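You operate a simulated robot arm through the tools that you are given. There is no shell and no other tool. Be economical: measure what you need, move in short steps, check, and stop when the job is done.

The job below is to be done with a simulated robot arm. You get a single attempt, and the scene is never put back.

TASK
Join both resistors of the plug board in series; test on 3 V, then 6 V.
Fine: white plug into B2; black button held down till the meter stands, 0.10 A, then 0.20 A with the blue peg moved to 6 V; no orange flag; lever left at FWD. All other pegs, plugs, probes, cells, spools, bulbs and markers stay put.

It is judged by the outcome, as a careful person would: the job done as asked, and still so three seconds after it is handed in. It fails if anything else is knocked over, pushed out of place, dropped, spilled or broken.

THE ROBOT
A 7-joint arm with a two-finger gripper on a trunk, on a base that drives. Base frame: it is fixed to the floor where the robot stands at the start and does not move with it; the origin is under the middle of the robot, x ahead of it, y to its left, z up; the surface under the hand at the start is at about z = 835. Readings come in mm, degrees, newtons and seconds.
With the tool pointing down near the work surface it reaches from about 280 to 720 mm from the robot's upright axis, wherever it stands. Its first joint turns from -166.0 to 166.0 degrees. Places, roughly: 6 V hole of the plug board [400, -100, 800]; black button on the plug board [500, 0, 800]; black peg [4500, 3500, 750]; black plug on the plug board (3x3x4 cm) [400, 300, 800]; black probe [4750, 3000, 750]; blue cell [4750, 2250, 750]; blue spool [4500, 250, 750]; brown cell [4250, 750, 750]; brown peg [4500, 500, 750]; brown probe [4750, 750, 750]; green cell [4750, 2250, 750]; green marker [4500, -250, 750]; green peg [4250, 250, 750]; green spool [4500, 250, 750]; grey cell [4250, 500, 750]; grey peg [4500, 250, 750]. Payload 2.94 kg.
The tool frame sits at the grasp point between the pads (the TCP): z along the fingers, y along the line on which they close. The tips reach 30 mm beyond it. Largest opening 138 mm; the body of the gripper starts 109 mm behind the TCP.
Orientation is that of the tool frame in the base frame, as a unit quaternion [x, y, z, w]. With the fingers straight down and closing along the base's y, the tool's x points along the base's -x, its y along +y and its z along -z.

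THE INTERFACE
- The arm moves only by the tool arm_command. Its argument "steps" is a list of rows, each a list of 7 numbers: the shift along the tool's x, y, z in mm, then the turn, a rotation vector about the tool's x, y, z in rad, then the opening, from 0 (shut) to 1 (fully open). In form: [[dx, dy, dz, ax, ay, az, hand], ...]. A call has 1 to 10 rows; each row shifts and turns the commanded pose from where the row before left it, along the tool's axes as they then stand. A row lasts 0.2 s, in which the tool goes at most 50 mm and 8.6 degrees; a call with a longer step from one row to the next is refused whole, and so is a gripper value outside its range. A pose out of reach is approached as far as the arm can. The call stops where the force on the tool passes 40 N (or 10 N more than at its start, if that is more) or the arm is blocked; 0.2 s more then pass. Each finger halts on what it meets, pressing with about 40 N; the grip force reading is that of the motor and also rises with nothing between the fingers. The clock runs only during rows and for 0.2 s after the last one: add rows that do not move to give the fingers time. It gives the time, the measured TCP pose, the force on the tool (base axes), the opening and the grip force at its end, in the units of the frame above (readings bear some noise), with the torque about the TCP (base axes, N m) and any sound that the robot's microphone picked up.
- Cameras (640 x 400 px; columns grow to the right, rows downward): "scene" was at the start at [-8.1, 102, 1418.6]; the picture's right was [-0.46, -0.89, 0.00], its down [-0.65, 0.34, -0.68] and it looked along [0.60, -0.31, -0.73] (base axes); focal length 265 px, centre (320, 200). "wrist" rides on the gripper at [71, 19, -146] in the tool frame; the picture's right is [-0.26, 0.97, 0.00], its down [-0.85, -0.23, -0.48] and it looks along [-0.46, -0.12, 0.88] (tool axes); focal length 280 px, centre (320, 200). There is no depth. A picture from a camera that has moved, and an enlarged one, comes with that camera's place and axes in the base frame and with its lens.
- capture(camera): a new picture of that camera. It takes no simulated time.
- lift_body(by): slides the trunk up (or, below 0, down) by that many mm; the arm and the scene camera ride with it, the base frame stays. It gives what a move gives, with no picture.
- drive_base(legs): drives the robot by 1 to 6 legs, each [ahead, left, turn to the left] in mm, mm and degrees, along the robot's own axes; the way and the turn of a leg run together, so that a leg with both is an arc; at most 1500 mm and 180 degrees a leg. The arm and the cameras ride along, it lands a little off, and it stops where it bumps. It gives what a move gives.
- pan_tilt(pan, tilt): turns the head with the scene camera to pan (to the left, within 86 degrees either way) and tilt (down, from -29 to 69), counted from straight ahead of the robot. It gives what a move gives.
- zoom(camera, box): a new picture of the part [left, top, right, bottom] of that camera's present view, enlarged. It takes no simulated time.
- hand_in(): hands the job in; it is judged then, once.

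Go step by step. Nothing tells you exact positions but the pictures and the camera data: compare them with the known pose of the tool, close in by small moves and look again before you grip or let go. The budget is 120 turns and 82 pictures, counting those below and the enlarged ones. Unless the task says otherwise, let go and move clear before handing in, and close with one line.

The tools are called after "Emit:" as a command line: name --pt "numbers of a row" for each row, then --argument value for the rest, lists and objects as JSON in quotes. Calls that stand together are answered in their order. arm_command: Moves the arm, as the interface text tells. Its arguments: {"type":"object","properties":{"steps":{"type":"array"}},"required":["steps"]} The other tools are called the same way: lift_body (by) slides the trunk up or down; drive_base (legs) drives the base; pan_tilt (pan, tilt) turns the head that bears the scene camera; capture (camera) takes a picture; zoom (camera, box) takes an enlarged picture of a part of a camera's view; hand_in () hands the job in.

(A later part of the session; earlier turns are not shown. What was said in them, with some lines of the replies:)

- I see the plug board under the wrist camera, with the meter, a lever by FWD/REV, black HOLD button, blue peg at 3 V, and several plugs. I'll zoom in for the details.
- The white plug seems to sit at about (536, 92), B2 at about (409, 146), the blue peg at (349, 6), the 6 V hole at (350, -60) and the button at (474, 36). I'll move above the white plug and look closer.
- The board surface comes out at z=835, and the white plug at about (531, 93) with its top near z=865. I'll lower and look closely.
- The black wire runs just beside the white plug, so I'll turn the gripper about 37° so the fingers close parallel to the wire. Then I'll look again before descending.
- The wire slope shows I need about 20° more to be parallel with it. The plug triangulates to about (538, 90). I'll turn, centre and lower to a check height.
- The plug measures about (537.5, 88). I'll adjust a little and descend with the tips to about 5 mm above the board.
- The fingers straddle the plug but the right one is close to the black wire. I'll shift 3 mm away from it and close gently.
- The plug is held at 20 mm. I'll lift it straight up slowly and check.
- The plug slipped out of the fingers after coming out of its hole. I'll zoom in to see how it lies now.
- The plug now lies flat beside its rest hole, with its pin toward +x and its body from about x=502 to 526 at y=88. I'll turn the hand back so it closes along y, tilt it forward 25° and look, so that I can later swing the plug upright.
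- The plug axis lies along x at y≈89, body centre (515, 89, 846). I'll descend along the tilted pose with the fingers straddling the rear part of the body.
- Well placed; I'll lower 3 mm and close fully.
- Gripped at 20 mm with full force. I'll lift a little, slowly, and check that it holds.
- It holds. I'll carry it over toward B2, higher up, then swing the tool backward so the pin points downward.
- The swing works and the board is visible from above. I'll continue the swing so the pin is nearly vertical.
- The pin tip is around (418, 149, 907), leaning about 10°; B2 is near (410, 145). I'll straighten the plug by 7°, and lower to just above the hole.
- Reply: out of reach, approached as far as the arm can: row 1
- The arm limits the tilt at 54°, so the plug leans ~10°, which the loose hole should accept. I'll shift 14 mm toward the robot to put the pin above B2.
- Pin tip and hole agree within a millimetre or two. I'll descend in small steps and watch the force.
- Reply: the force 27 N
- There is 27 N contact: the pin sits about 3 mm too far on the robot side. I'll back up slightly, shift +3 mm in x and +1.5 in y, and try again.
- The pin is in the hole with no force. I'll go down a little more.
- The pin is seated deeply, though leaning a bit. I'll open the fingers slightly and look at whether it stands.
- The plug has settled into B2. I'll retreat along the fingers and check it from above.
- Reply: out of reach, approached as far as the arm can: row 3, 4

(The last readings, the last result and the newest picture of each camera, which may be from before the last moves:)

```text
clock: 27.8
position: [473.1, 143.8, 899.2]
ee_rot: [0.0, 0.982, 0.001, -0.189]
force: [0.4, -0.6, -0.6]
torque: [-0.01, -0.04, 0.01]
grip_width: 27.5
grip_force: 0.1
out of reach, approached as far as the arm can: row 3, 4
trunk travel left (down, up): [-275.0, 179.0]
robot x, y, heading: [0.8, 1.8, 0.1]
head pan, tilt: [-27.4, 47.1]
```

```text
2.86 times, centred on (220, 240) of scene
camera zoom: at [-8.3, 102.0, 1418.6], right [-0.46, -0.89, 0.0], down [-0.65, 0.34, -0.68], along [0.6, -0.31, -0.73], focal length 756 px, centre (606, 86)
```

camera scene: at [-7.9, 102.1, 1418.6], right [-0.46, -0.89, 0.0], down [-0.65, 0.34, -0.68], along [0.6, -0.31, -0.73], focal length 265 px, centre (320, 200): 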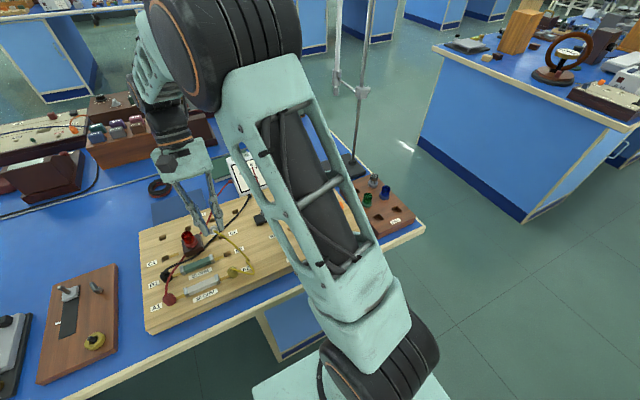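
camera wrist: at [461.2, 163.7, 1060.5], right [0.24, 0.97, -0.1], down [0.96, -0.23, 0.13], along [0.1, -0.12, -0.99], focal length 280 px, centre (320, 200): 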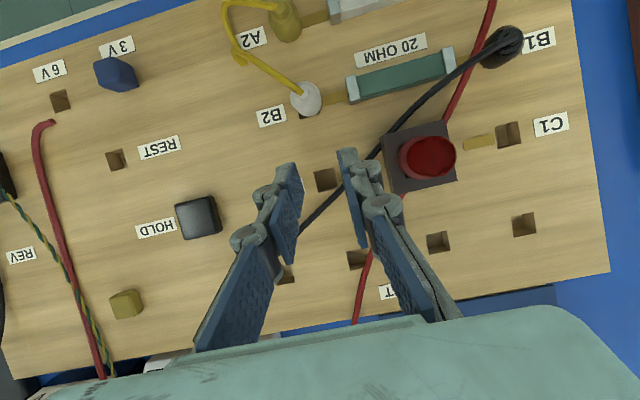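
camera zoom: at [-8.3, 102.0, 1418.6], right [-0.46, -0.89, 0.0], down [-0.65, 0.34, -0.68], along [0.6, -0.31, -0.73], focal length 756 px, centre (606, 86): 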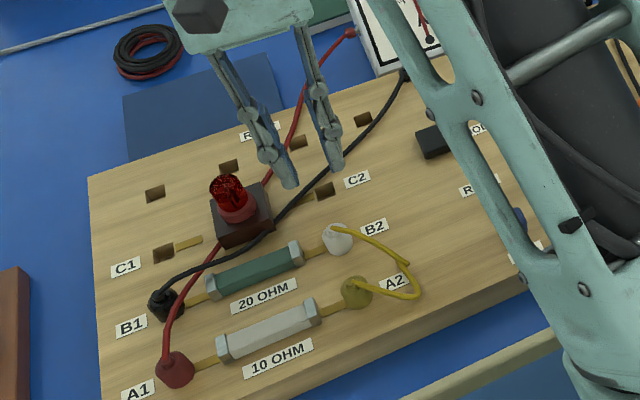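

White plug stands in B2. I'll straighten the tool, rise, and zoom to check its seating and the lever.

Emit:
arm_command --pt "0 0 -30 0 -0.13 0 0.1" --pt "0 0 -30 0 -0.13 0 0.0" --pt "0 0 -20 0 -0.12 0 0.0" --pt "0 0 0 0 0 0 0.0"

Emit:
capture --camera "wrist"

Emit:
zoom --camera "wrist" --box '[250, 0, 410, 100]'

```text
clock: 28.8
position: [496.9, 143.1, 976.3]
ee_rot: [0.0, 1.0, 0.001, -0.001]
force: [0.4, -0.5, 0.6]
torque: [0.02, 0.01, -0.02]
grip_width: 0.0
grip_force: 28.3
trunk travel left (down, up): [-275.0, 179.0]
robot x, y, heading: [-1.1, -0.5, -0.1]
head pan, tilt: [-27.4, 47.1]
```

```text
40 pictures are left
camera wrist: at [424.6, 162.8, 1121.7], right [0.26, 0.97, 0.0], down [0.85, -0.23, 0.48], along [0.46, -0.12, -0.88], focal length 280 px, centre (320, 200)
```

wrist: 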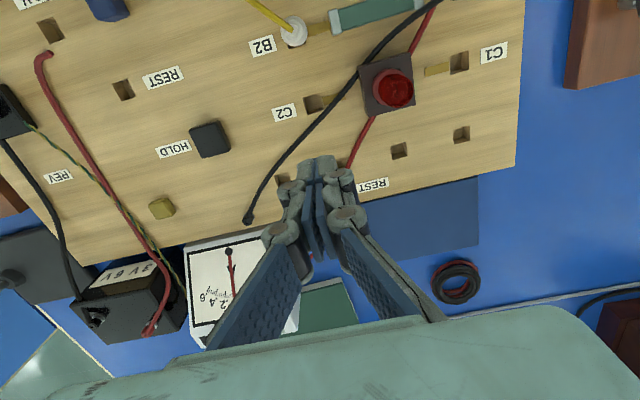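

```text
4.00 times, centred on (330, 50) of wrist
camera zoom: at [424.6, 162.8, 1121.7], right [0.26, 0.97, 0.0], down [0.85, -0.23, 0.48], along [0.46, -0.12, -0.88], focal length 1122 px, centre (280, 800)
```

zoom: 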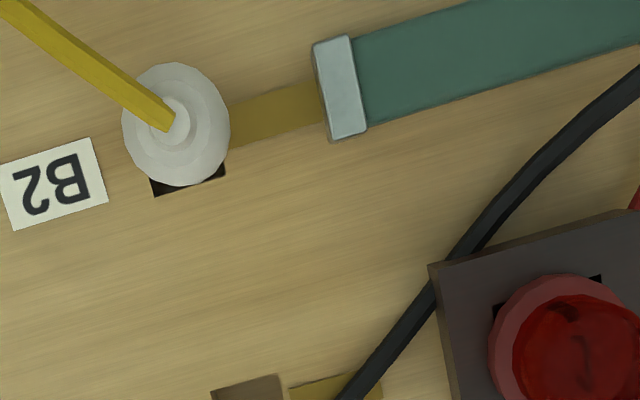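

The plug looks upright in B2. The button is at (474, 36.5), top about z=847; I'll move above it with shut fingers and yaw the hand so the wrist camera can see the meter beside the fingers.

Emit:
arm_command --pt "7.7 -35.5 0 0 0 0 0.0" --pt "7.7 -35.5 0 0 0 0 0.0" --pt "7.7 -35.5 0 0 0 0 0.0" --pt "0 0 0 0 0 0 0.0"

Emit:
arm_command --pt "0 0 10 0 0 -0.145 0.0" --pt "0 0 10 0 0 -0.145 0.0" --pt "0 0 10 0 0 -0.145 0.0" --pt "0 0 10 0 0 -0.145 0.0" --pt "0 0 10 0 0 -0.145 0.0" --pt "0 0 10 0 0 -0.145 0.0" --pt "0 0 5 0 0 -0.145 0.0" --pt "0 0 5 0 0 -0.145 0.0" --pt "0 0 0 0 0 -0.145 0.0" --pt "0 0 0 0 0 0 0.0"

Emit:
capture --camera "wrist"

Emit:
capture --camera "scene"

```text
clock: 29.8
position: [470.5, 37.5, 978.7]
ee_rot: [-0.001, 1.0, 0.0, -0.001]
force: [-0.7, -0.1, 0.4]
torque: [0.02, -0.02, -0.01]
grip_width: 0.2
grip_force: 28.3
trunk travel left (down, up): [-275.0, 179.0]
robot x, y, heading: [1.5, -0.9, -0.0]
head pan, tilt: [-27.4, 47.1]
```

```text
clock: 32.0
position: [470.9, 37.8, 906.3]
ee_rot: [-0.608, 0.794, 0.001, -0.001]
force: [-0.7, -0.5, -0.4]
torque: [0.01, 0.0, 0.0]
grip_width: 0.2
grip_force: 28.7
trunk travel left (down, up): [-275.0, 179.0]
robot x, y, heading: [2.3, -1.6, 0.1]
head pan, tilt: [-27.4, 47.1]
```

```text
38 pictures are left
camera wrist: at [433.9, -25.0, 1051.1], right [-0.86, 0.5, 0.0], down [0.44, 0.76, 0.48], along [0.24, 0.41, -0.88], focal length 280 px, centre (320, 200)
```

wrist: 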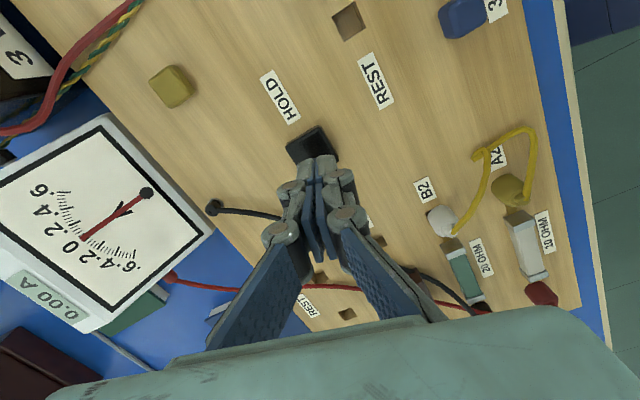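

```text
37 pictures are left
camera scene: at [-8.1, 102.0, 1418.6], right [-0.46, -0.89, 0.0], down [-0.65, 0.34, -0.68], along [0.6, -0.31, -0.73], focal length 265 px, centre (320, 200)
```

scene: 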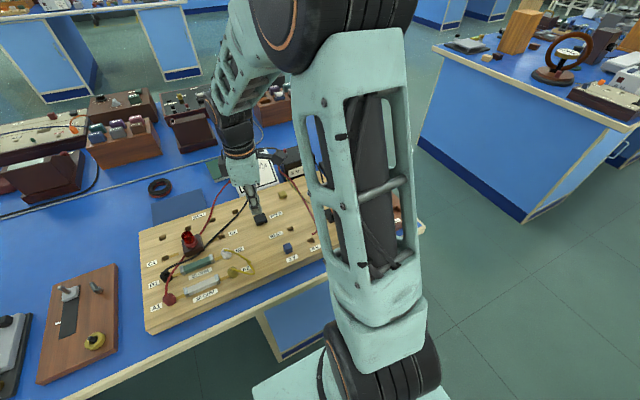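

The meter and its readout are visible, and the lever leans to the FWD side by my triangulation. I'll come down onto the button, pressing gently.

Emit:
arm_command --pt "0.4 -2.2 14 0 0 0 0.0" --pt "0 0 12 0 0 0 0.0" --pt "0 0 3 0 0 0 0.0" --pt "0 0 2 0 0 0 0.0" --pt "0 0 2 0 0 0 0.0"

Emit:
capture --camera "wrist"

```text
clock: 33.2
position: [473.7, 35.4, 873.2]
ee_rot: [-0.608, 0.794, 0.001, -0.001]
force: [-0.8, -0.7, 0.9]
torque: [0.02, 0.01, 0.04]
grip_width: 5.8
grip_force: 28.4
trunk travel left (down, up): [-275.0, 179.0]
robot x, y, heading: [0.4, -1.9, 0.2]
head pan, tilt: [-27.4, 47.1]
```

```text
36 pictures are left
camera wrist: at [436.4, -26.5, 1018.7], right [-0.86, 0.51, 0.0], down [0.45, 0.76, 0.48], along [0.24, 0.41, -0.88], focal length 280 px, centre (320, 200)
```

wrist: 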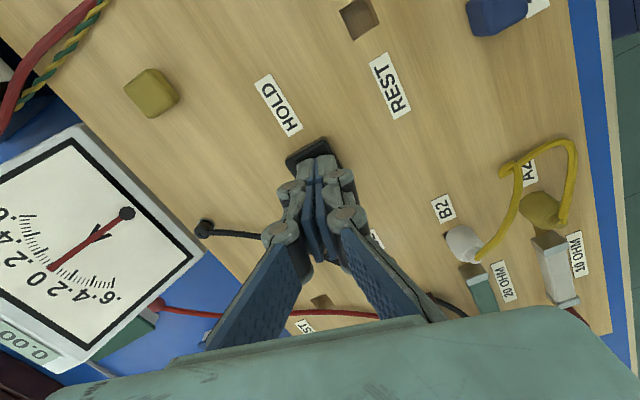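

Emit:
zoom --camera "wrist" --box '[260, 110, 380, 200]'

Emit:
zoom --camera "wrist" --box '[0, 120, 200, 380]'

```text
4.44 times, centred on (320, 155) of wrist
camera zoom: at [436.4, -26.5, 1018.7], right [-0.86, 0.51, 0.0], down [0.45, 0.76, 0.48], along [0.24, 0.41, -0.88], focal length 1246 px, centre (320, 400)
```

zoom: 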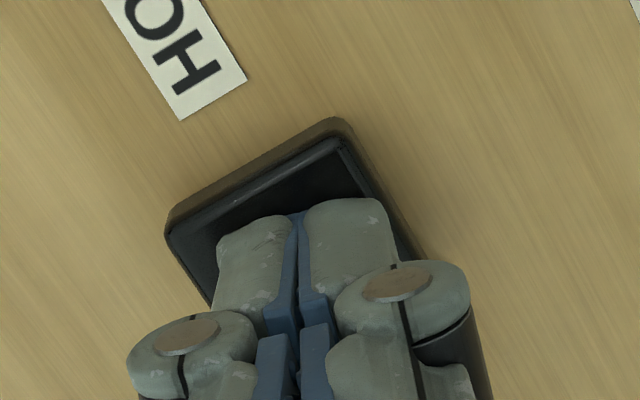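

```text
1.54 times, centred on (100, 250) of wrist
camera zoom: at [436.4, -26.5, 1018.7], right [-0.86, 0.51, 0.0], down [0.45, 0.76, 0.48], along [0.24, 0.41, -0.88], focal length 431 px, centre (658, 123)
```

zoom: 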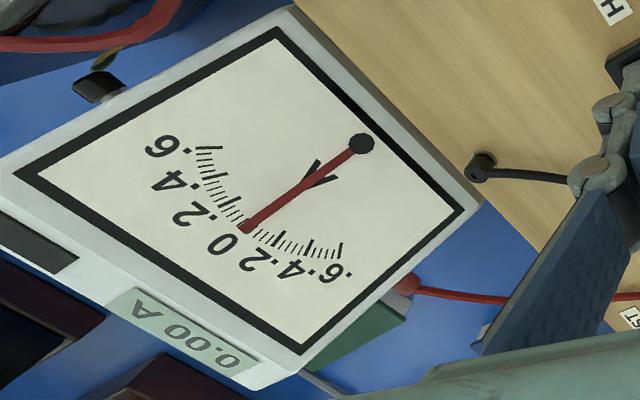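

No contact force yet; I'll press further in 2 mm steps.

Emit:
arm_command --pt "0 0 2 0 0 0 0.0" --pt "0 0 2 0 0 0 0.0" --pt "0 0 0 0 0 0 0.0" --pt "0 0 0 0 0 0 0.0"

Emit:
zoom --camera "wrist" --box '[0, 120, 200, 380]'

```text
clock: 34.2
position: [473.7, 35.9, 869.4]
ee_rot: [-0.607, 0.795, 0.001, 0.0]
force: [-0.2, 1.2, 1.5]
torque: [0.03, -0.07, 0.02]
grip_width: 6.0
grip_force: 28.4
trunk travel left (down, up): [-275.0, 179.0]
robot x, y, heading: [-0.5, 0.0, -0.2]
head pan, tilt: [-27.4, 47.1]
heard: click
```

```text
1.54 times, centred on (100, 250) of wrist
camera zoom: at [436.0, -26.6, 1015.1], right [-0.86, 0.51, 0.0], down [0.45, 0.76, 0.48], along [0.24, 0.41, -0.88], focal length 431 px, centre (658, 123)
```

zoom: 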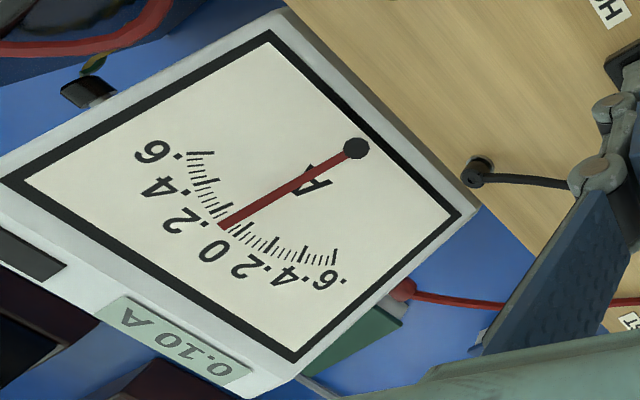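

It clicked and the meter shows 0.10 A. I'll hold until the needle stands and check once more.

Emit:
arm_command --pt "0 0 0 0 0 0 0.0" --pt "0 0 0 0 0 0 0.0" --pt "0 0 0 0 0 0 0.0" --pt "0 0 0 0 0 0 0.0" --pt "0 0 0 0 0 0 0.0" --pt "0 0 0 0 0 0 0.0" --pt "0 0 0 0 0 0 0.0" --pt "0 0 0 0 0 0 0.0" --pt "0 0 0 0 0 0 0.0" --pt "0 0 0 0 0 0 0.0"

Emit:
zoom --camera "wrist" --box '[0, 120, 200, 380]'

```text
clock: 36.4
position: [473.4, 36.3, 870.3]
ee_rot: [-0.607, 0.795, 0.001, -0.001]
force: [0.0, -0.1, 1.6]
torque: [-0.02, 0.0, 0.01]
grip_width: 6.1
grip_force: 28.6
trunk travel left (down, up): [-275.0, 179.0]
robot x, y, heading: [1.1, 1.8, 0.3]
head pan, tilt: [-27.4, 47.1]
```

```text
1.54 times, centred on (100, 250) of wrist
camera zoom: at [435.9, -26.6, 1015.2], right [-0.86, 0.51, 0.0], down [0.45, 0.76, 0.48], along [0.24, 0.41, -0.88], focal length 431 px, centre (658, 123)
```

zoom: 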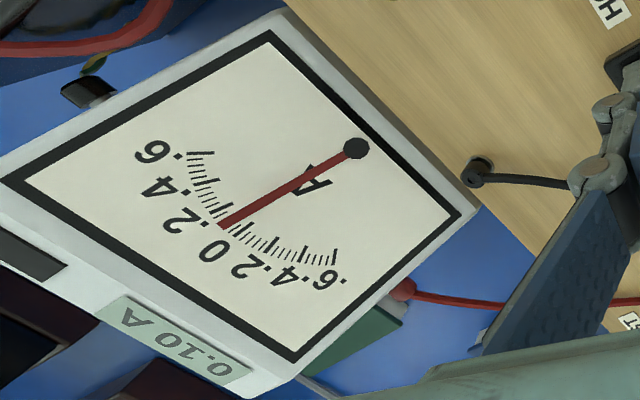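

The meter is steady at 0.10 A. Now I release the button, rise, turn the hand back and go above the blue peg near (349, 6).

Emit:
arm_command --pt "0 0 -8 0 0 0 0.0" --pt "0 0 -25 0 0 0 0.0" --pt "0 0 -25 0 0 0.13 0.0" --pt "0 0 -25 0 0 0.147 0.1" --pt "0 0 0 0 0 0.147 0.2" --pt "0 0 0 0 0 0.147 0.3" --pt "0 0 0 0 0 0.147 0.35" --pt "0 0 0 0 0 0.147 0.35" --pt "0 0 0 0 0 0.147 0.35" --pt "0 0 0 0 0 0.147 0.35"

Emit:
arm_command --pt "0 0 0 0 0 0.146 0.35" --pt "31 -7.5 0 0 0 0 0.35" --pt "31 -7.5 0 0 0 0 0.35" --pt "31 -7.5 0 0 0 0 0.35" --pt "31 -7.5 0 0 0 0 0.35" --pt "0 0 0 0 0 0 0.35"

Emit:
capture --camera "wrist"

Emit:
zoom --camera "wrist" --box '[200, 60, 400, 185]'

```text
clock: 38.6
position: [473.7, 34.8, 952.6]
ee_rot: [-0.073, 0.997, -0.001, -0.002]
force: [-0.3, 0.4, 0.0]
torque: [-0.01, 0.0, -0.03]
grip_width: 48.1
grip_force: 0.1
trunk travel left (down, up): [-275.0, 179.0]
robot x, y, heading: [0.3, 0.3, -0.1]
head pan, tilt: [-27.4, 47.1]
```

```text
clock: 40.0
position: [349.8, 5.4, 953.6]
ee_rot: [0.0, 1.0, 0.001, 0.0]
force: [-0.4, 0.1, 1.2]
torque: [0.01, 0.01, 0.01]
grip_width: 48.4
grip_force: 0.0
trunk travel left (down, up): [-275.0, 179.0]
robot x, y, heading: [-1.6, 0.5, 0.0]
head pan, tilt: [-27.4, 47.1]
```

```text
31 pictures are left
camera wrist: at [278.2, 25.9, 1098.1], right [0.26, 0.97, 0.0], down [0.85, -0.23, 0.47], along [0.46, -0.12, -0.88], focal length 280 px, centre (320, 200)
```

wrist: 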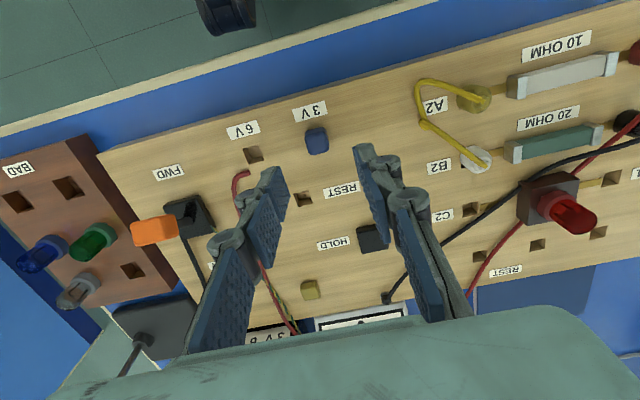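

```text
3.20 times, centred on (300, 122) of wrist
camera zoom: at [278.2, 25.9, 1098.1], right [0.26, 0.97, 0.0], down [0.85, -0.23, 0.47], along [0.46, -0.12, -0.88], focal length 897 px, centre (384, 448)
```

zoom: 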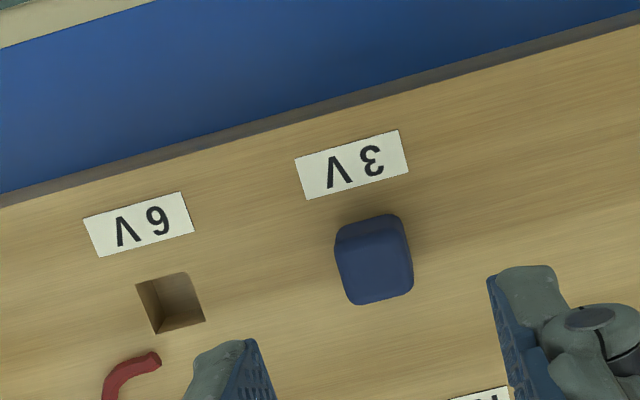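

The blue peg is at (349.6, 5) and the 6 V hole at (350, -60.5). I'll descend over the peg.

Emit:
arm_command --pt "0 0 30 0 0 0 0.32" --pt "0 0 30 0 0 0 0.32" --pt "0 0 15 0 0 0 0.32" --pt "0 0 9 0 0 0 0.32" --pt "0 0 0 0 0 0 0.32"

Emit:
zoom --camera "wrist" --box '[220, 100, 420, 225]'

```text
clock: 41.2
position: [349.8, 4.7, 867.5]
ee_rot: [-0.002, 1.0, -0.001, -0.001]
force: [-1.2, 0.1, -0.8]
torque: [0.01, -0.01, -0.03]
grip_width: 44.1
grip_force: 0.1
trunk travel left (down, up): [-275.0, 179.0]
robot x, y, heading: [3.8, -0.2, -0.3]
head pan, tilt: [-27.4, 47.1]
```

```text
3.20 times, centred on (320, 162) of wrist
camera zoom: at [278.0, 26.4, 1014.3], right [0.26, 0.97, 0.0], down [0.85, -0.23, 0.47], along [0.46, -0.12, -0.88], focal length 897 px, centre (320, 320)
```

zoom: 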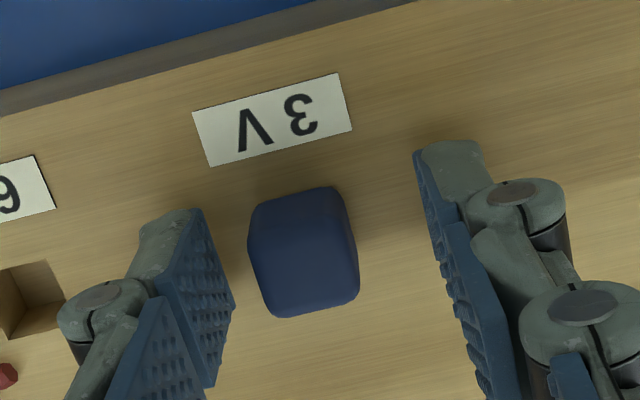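

Centred in x; I'll shift 3 mm in -y and grip firmly, then lift slowly.

Emit:
arm_command --pt "0 -3 0 0 0 0 0.3" --pt "0 0 0 0 0 0 0.15" --pt "0 0 0 0 0 0 0.0" --pt "0 0 0 0 0 0 0.0" --pt "0 0 0 0 0 0 0.0"

Emit:
arm_command --pt "0 0 -3 0 0 0 0.0" --pt "0 0 -4 0 0 0 0.0" --pt "0 0 -5 0 0 0 0.0" --pt "0 0 -5 0 0 0 0.0" --pt "0 0 -6 0 0 0 0.0" --pt "0 0 -8 0 0 0 0.0" --pt "0 0 0 0 0 0 0.0"

Emit:
zoom --camera "wrist" --box '[180, 80, 420, 230]'

```text
clock: 42.4
position: [349.3, 3.7, 868.9]
ee_rot: [-0.001, 1.0, 0.001, 0.0]
force: [-0.8, -0.8, -0.2]
torque: [-0.01, 0.01, 0.01]
grip_width: 18.8
grip_force: 39.7
trunk travel left (down, up): [-275.0, 179.0]
robot x, y, heading: [0.2, -0.2, -0.0]
head pan, tilt: [-27.4, 47.1]
```

```text
clock: 44.0
position: [349.6, 3.6, 899.8]
ee_rot: [0.0, 1.0, 0.0, -0.001]
force: [0.0, -0.2, 0.7]
torque: [0.0, 0.0, 0.01]
grip_width: 18.6
grip_force: 39.7
trunk travel left (down, up): [-275.0, 179.0]
robot x, y, heading: [0.3, 0.4, 0.1]
head pan, tilt: [-27.4, 47.1]
```

```text
2.67 times, centred on (300, 155) of wrist
camera zoom: at [277.8, 23.4, 1045.2], right [0.26, 0.97, 0.0], down [0.85, -0.23, 0.47], along [0.46, -0.12, -0.88], focal length 748 px, centre (373, 320)
```

zoom: 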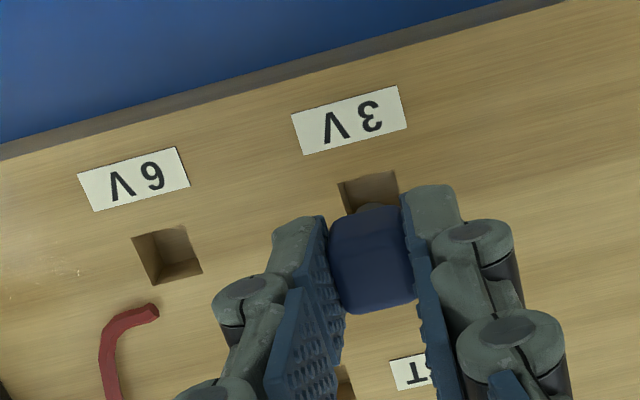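

The blue peg is out and held. I'll lift a bit more, move 65 mm in -y above the 6 V hole and check alignment.

Emit:
arm_command --pt "0 0 -8 0 0 0 0.0" --pt "0 -16 0 0 0 0 0.0" --pt "0 -16 0 0 0 0 0.0" --pt "0 -16 0 0 0 0 0.0" --pt "0 -16.5 0 0 0 0 0.0" --pt "0 0 10 0 0 0 0.0" --pt "0 0 0 0 0 0 0.0"

Emit:
zoom --camera "wrist" --box '[220, 100, 420, 225]'

Emit:
capture --camera "wrist"

```text
clock: 45.6
position: [348.7, -59.7, 896.6]
ee_rot: [0.0, 1.0, 0.0, -0.001]
force: [-0.2, -0.4, 0.4]
torque: [0.02, -0.01, -0.03]
grip_width: 19.0
grip_force: 40.4
trunk travel left (down, up): [-275.0, 179.0]
robot x, y, heading: [-2.2, 2.1, 0.1]
head pan, tilt: [-27.4, 47.1]
```

```text
3.20 times, centred on (320, 162) of wrist
camera zoom: at [278.7, -41.1, 1042.0], right [0.26, 0.97, 0.0], down [0.85, -0.23, 0.47], along [0.46, -0.12, -0.88], focal length 897 px, centre (320, 320)
```

zoom: 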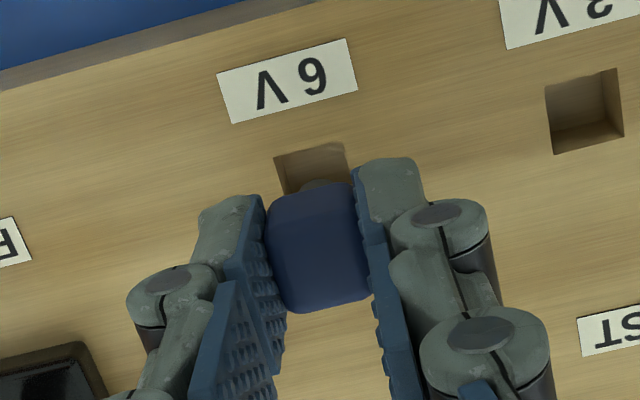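

```text
26 pictures are left
camera wrist: at [278.7, -41.1, 1042.0], right [0.26, 0.97, 0.0], down [0.85, -0.23, 0.47], along [0.46, -0.12, -0.88], focal length 280 px, centre (320, 200)
```

wrist: 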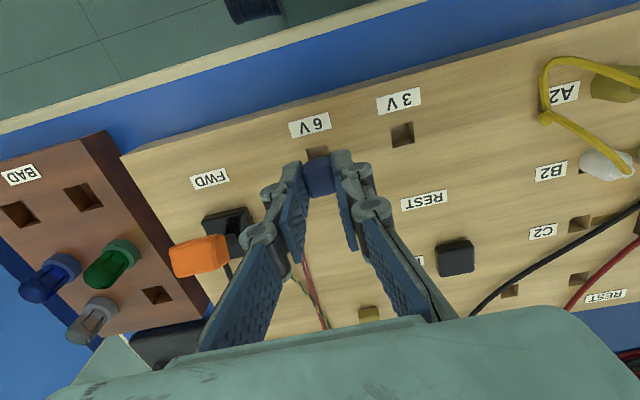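

The alignment over the 6 V hole matches the earlier view over the 3 V hole. Lowering the peg in.

Emit:
arm_command --pt "0 0 7 0 0 0 0.0" --pt "0 0 7 0 0 0 0.0" --pt "0 0 6 0 0 0 0.0" --pt "0 0 5 0 0 0 0.0" --pt "0 0 2.5 0 0 0 0.0" --pt "0 0 0 0 0 0 0.0"

Emit:
zoom --camera "wrist" --box '[220, 100, 420, 225]'

```text
clock: 47.0
position: [349.0, -63.9, 869.4]
ee_rot: [-0.001, 1.0, 0.0, -0.001]
force: [-0.8, 0.2, -0.4]
torque: [0.01, 0.0, -0.01]
grip_width: 18.7
grip_force: 40.3
trunk travel left (down, up): [-275.0, 179.0]
robot x, y, heading: [2.2, -2.4, -0.1]
head pan, tilt: [-27.4, 47.1]
```

```text
3.20 times, centred on (320, 162) of wrist
camera zoom: at [278.5, -41.9, 1015.2], right [0.26, 0.97, 0.0], down [0.85, -0.23, 0.47], along [0.46, -0.12, -0.88], focal length 897 px, centre (320, 320)
```

zoom: 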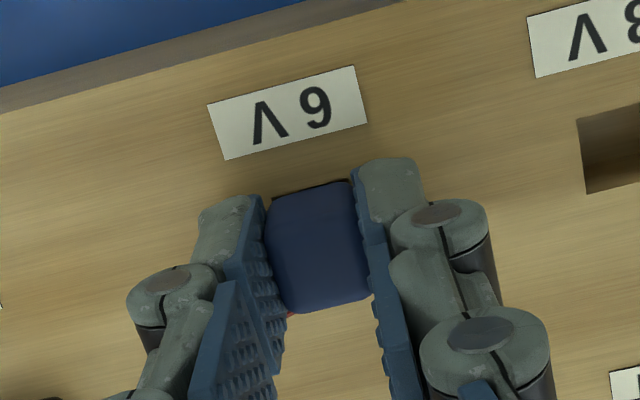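

The peg is down in the 6 V hole with no force. I'll release and rise.

Emit:
arm_command --pt "0 0 0 0 0 0 0.12" --pt "0 0 0 0 0 0 0.22" --pt "0 0 0 0 0 0 0.22" --pt "0 0 -15 0 0 0 0.22" --pt "0 0 -30 0 0 0 0.22" --pt "0 0 -35 0 0 0 0.1" --pt "0 0 0 0 0 0 0.0"

Emit:
zoom --camera "wrist" --box '[150, 80, 470, 280]'

```text
clock: 48.6
position: [350.2, -60.9, 954.0]
ee_rot: [-0.001, 1.0, -0.001, -0.001]
force: [-0.4, -0.5, 0.9]
torque: [-0.02, -0.01, -0.01]
grip_width: 0.0
grip_force: 28.2
trunk travel left (down, up): [-275.0, 179.0]
robot x, y, heading: [-0.4, 1.5, 0.1]
head pan, tilt: [-27.4, 47.1]
```

```text
2.00 times, centred on (310, 180) of wrist
camera zoom: at [278.9, -40.4, 1097.7], right [0.26, 0.97, 0.0], down [0.85, -0.23, 0.47], along [0.46, -0.12, -0.88], focal length 561 px, centre (340, 240)
```

zoom: 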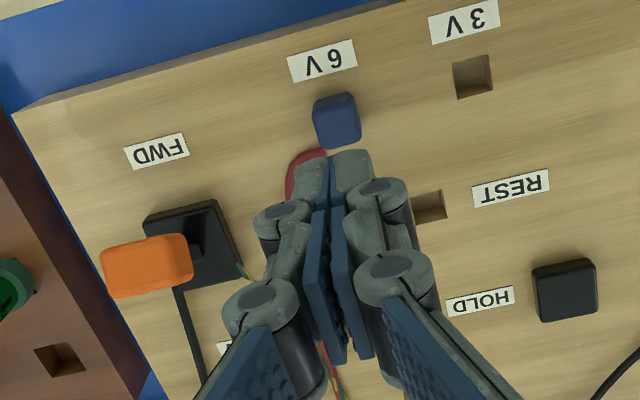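

The blue peg is seated at 6 V. Now back above the button with the same yaw and press again.

Emit:
arm_command --pt "-30.8 24.2 0 0 0 0 0.0" --pt "-30.8 24.2 0 0 0 0 0.0" --pt "-30.8 24.2 0 0 0 0 0.0" --pt "-30.8 24.2 0 0 0 0 0.0" --pt "0 0 0 0 0 -0.145 0.0" --pt "0 0 0 0 0 -0.145 0.0" --pt "0 0 0 0 0 -0.145 0.0" --pt "0 0 0 0 0 -0.145 0.0" --pt "0 0 0 0 0 -0.145 0.0" --pt "0 0 0 0 0 -0.145 0.0"

Emit:
arm_command --pt "0 0 15 0 0 -0.145 0.0" --pt "0 0 15 0 0 -0.145 0.0" --pt "0 0 15 0 0 -0.145 0.0" --pt "0 0 0 0 0 0 0.0"

Emit:
capture --camera "wrist"

```text
clock: 50.8
position: [473.7, 35.2, 949.4]
ee_rot: [-0.422, 0.906, 0.0, -0.001]
force: [1.4, -0.2, -0.5]
torque: [0.01, 0.0, -0.01]
grip_width: 0.0
grip_force: 28.3
trunk travel left (down, up): [-275.0, 179.0]
robot x, y, heading: [0.3, -1.2, 0.1]
head pan, tilt: [-27.4, 47.1]
```

```text
clock: 51.8
position: [472.4, 34.9, 906.1]
ee_rot: [-0.609, 0.794, 0.0, -0.001]
force: [-0.7, 0.6, -0.5]
torque: [0.01, 0.02, -0.01]
grip_width: 0.0
grip_force: 28.6
trunk travel left (down, up): [-275.0, 179.0]
robot x, y, heading: [1.8, -2.8, 0.0]
head pan, tilt: [-27.4, 47.1]
```

```text
23 pictures are left
camera wrist: at [434.6, -27.1, 1050.4], right [-0.86, 0.5, 0.0], down [0.44, 0.76, 0.48], along [0.24, 0.41, -0.88], focal length 280 px, centre (320, 200)
```

wrist: 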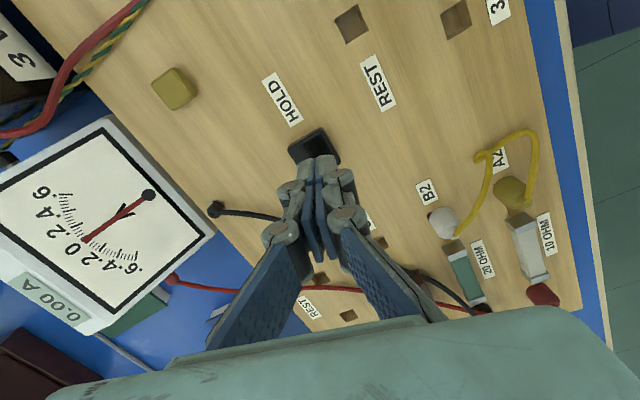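

Same position as before. Pressing to z≈870 and holding.

Emit:
arm_command --pt "-1 -1 14 0 0 0 0.0" --pt "0 0 12 0 0 0 0.0" --pt "0 0 4 0 0 0 0.0" --pt "0 0 3 0 0 0 0.0" --pt "0 0 3 0 0 0 0.0" --pt "0 0 0 0 0 0 0.0" --pt "0 0 0 0 0 0 0.0" --pt "0 0 0 0 0 0 0.0" --pt "0 0 0 0 0 0 0.0"

Emit:
zoom --camera "wrist" --box '[0, 120, 200, 380]'

```text
clock: 53.8
position: [473.2, 35.6, 869.6]
ee_rot: [-0.608, 0.794, 0.001, -0.001]
force: [0.9, 0.1, 2.2]
torque: [-0.01, -0.02, 0.0]
grip_width: 6.0
grip_force: 28.5
trunk travel left (down, up): [-275.0, 179.0]
robot x, y, heading: [1.4, -1.9, -0.0]
head pan, tilt: [-27.4, 47.1]
heard: click
```

```text
1.54 times, centred on (100, 250) of wrist
camera zoom: at [435.7, -26.5, 1014.5], right [-0.86, 0.5, 0.0], down [0.44, 0.76, 0.48], along [0.24, 0.41, -0.88], focal length 431 px, centre (658, 123)
```

zoom: 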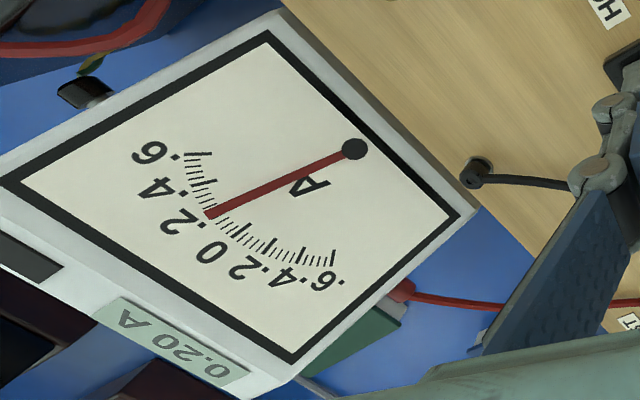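

0.20 A. I'll hold a bit longer so it's clearly standing, then check.

Emit:
arm_command --pt "0 0 0 0 0 0 0.0" --pt "0 0 0 0 0 0 0.0" --pt "0 0 0 0 0 0 0.0" --pt "0 0 0 0 0 0 0.0" --pt "0 0 0 0 0 0 0.0" --pt "0 0 0 0 0 0 0.0" --pt "0 0 0 0 0 0 0.0" --pt "0 0 0 0 0 0 0.0"

Emit:
zoom --camera "wrist" --box '[0, 120, 200, 380]'

Emit:
arm_command --pt "0 0 -8 0 0 0 0.0" --pt "0 0 -25 0 0 0 0.0" --pt "0 0 -35 0 0 0 0.0" --pt "0 0 -40 0 0 0 0.0" --pt "0 0 -40 0 0 0 0.0" --pt "0 0 -40 0 0 0 0.0" --pt "0 0 0 0 0 0 0.0"

Emit:
capture --camera "wrist"

Emit:
capture --camera "scene"

```text
clock: 55.6
position: [474.1, 35.9, 868.0]
ee_rot: [-0.608, 0.794, 0.001, -0.001]
force: [-0.2, 0.8, 0.9]
torque: [0.01, -0.02, 0.0]
grip_width: 5.6
grip_force: 28.7
trunk travel left (down, up): [-275.0, 179.0]
robot x, y, heading: [-1.8, 1.9, 0.0]
head pan, tilt: [-27.4, 47.1]
```

```text
1.54 times, centred on (100, 250) of wrist
camera zoom: at [435.6, -26.6, 1014.5], right [-0.86, 0.51, 0.0], down [0.44, 0.76, 0.48], along [0.24, 0.41, -0.88], focal length 431 px, centre (658, 123)
```

zoom: 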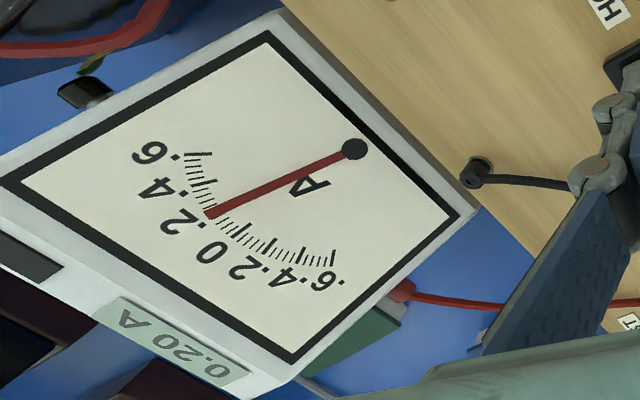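

```text
clock: 57.2
position: [472.2, 36.0, 1056.0]
ee_rot: [-0.608, 0.794, 0.001, -0.001]
force: [-0.2, 1.1, 0.1]
torque: [0.0, -0.01, -0.01]
grip_width: 0.0
grip_force: 28.5
trunk travel left (down, up): [-275.0, 179.0]
robot x, y, heading: [-2.0, 3.3, 0.2]
head pan, tilt: [-27.4, 47.1]
```

```text
20 pictures are left
camera wrist: at [434.8, -25.6, 1201.3], right [-0.86, 0.51, 0.0], down [0.45, 0.76, 0.48], along [0.24, 0.41, -0.88], focal length 280 px, centre (320, 200)
```

wrist: 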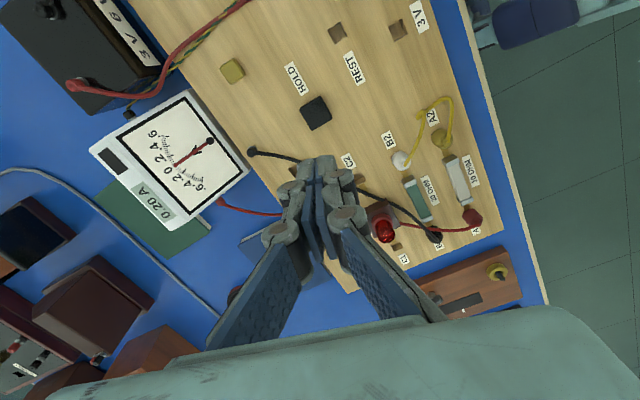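

```text
19 pictures are left
camera scene: at [-8.2, 102.0, 1418.6], right [-0.46, -0.89, 0.0], down [-0.65, 0.34, -0.68], along [0.6, -0.31, -0.73], focal length 265 px, centre (320, 200)
```

scene: 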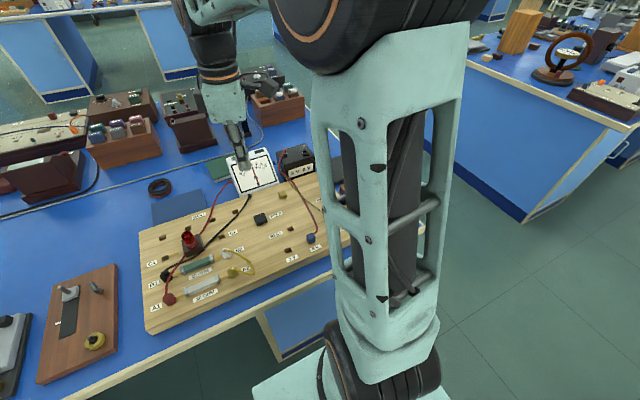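

Released and clear. I'll zoom on the meter to check the flag window and on the scene for the rest.

Emit:
arm_command --pt "0 0 0 0 0 0 0.0" --pt "0 0 0 0 0 0 0.0" --pt "0 0 0 0 0 0 0.0" --pt "0 0 0 0 0 0 0.0" --pt "0 0 0 0 0 0 0.0" --pt "0 0 0 0 0 0 0.0"

Emit:
zoom --camera "wrist" --box '[70, 70, 270, 250]'

Emit:
zoom --camera "wrist" --box '[280, 0, 520, 250]'

```text
clock: 58.6
position: [471.7, 35.6, 1055.7]
ee_rot: [-0.608, 0.794, 0.001, -0.001]
force: [-0.7, 1.2, -0.2]
torque: [-0.06, 0.03, -0.02]
grip_width: 0.2
grip_force: 28.4
trunk travel left (down, up): [-275.0, 179.0]
robot x, y, heading: [1.1, 1.1, -0.0]
head pan, tilt: [-27.4, 47.1]
```

```text
2.22 times, centred on (170, 160) of wrist
camera zoom: at [435.0, -25.6, 1200.9], right [-0.86, 0.51, 0.0], down [0.45, 0.76, 0.48], along [0.24, 0.41, -0.88], focal length 623 px, centre (653, 289)
```

zoom: 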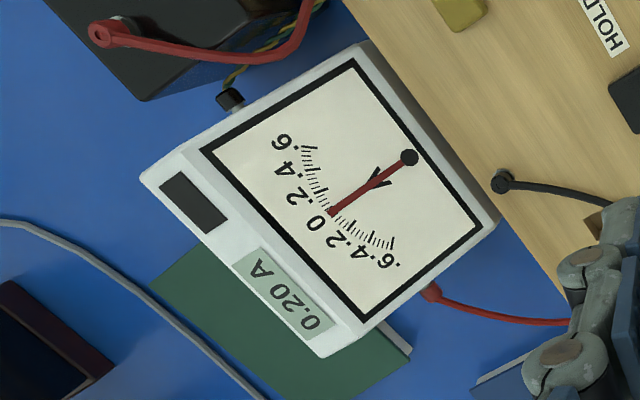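

```text
1.60 times, centred on (400, 125) of wrist
camera zoom: at [435.0, -25.6, 1200.9], right [-0.86, 0.51, 0.0], down [0.45, 0.76, 0.48], along [0.24, 0.41, -0.88], focal length 449 px, centre (192, 320)
```

zoom: 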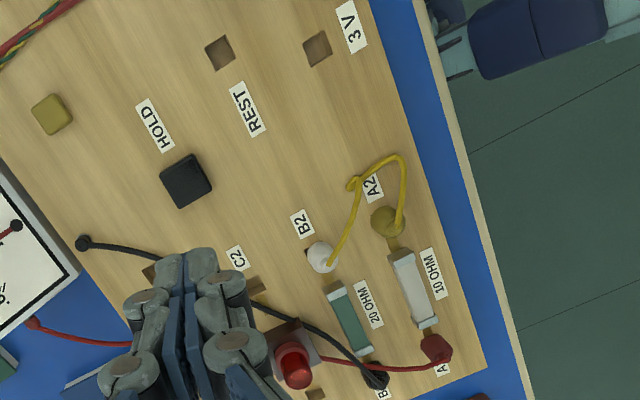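

The needle is back at zero, the readout keeps the last standing value of 0.20 A, and the flag window is black. Plug, peg and lever are where they should be, so I'm handing in.

Emit:
hand_in

```text
The job is handed in.
```

The resistors are joined in series, with the white plug in B2 and the blue peg at 6 V. The meter stood at 0.10 A on 3 V and 0.20 A on 6 V, with no orange flag and the lever at FWD. The white plug slipped from the gripper once and fell onto the board, and I picked it up again; I saw nothing else moved.
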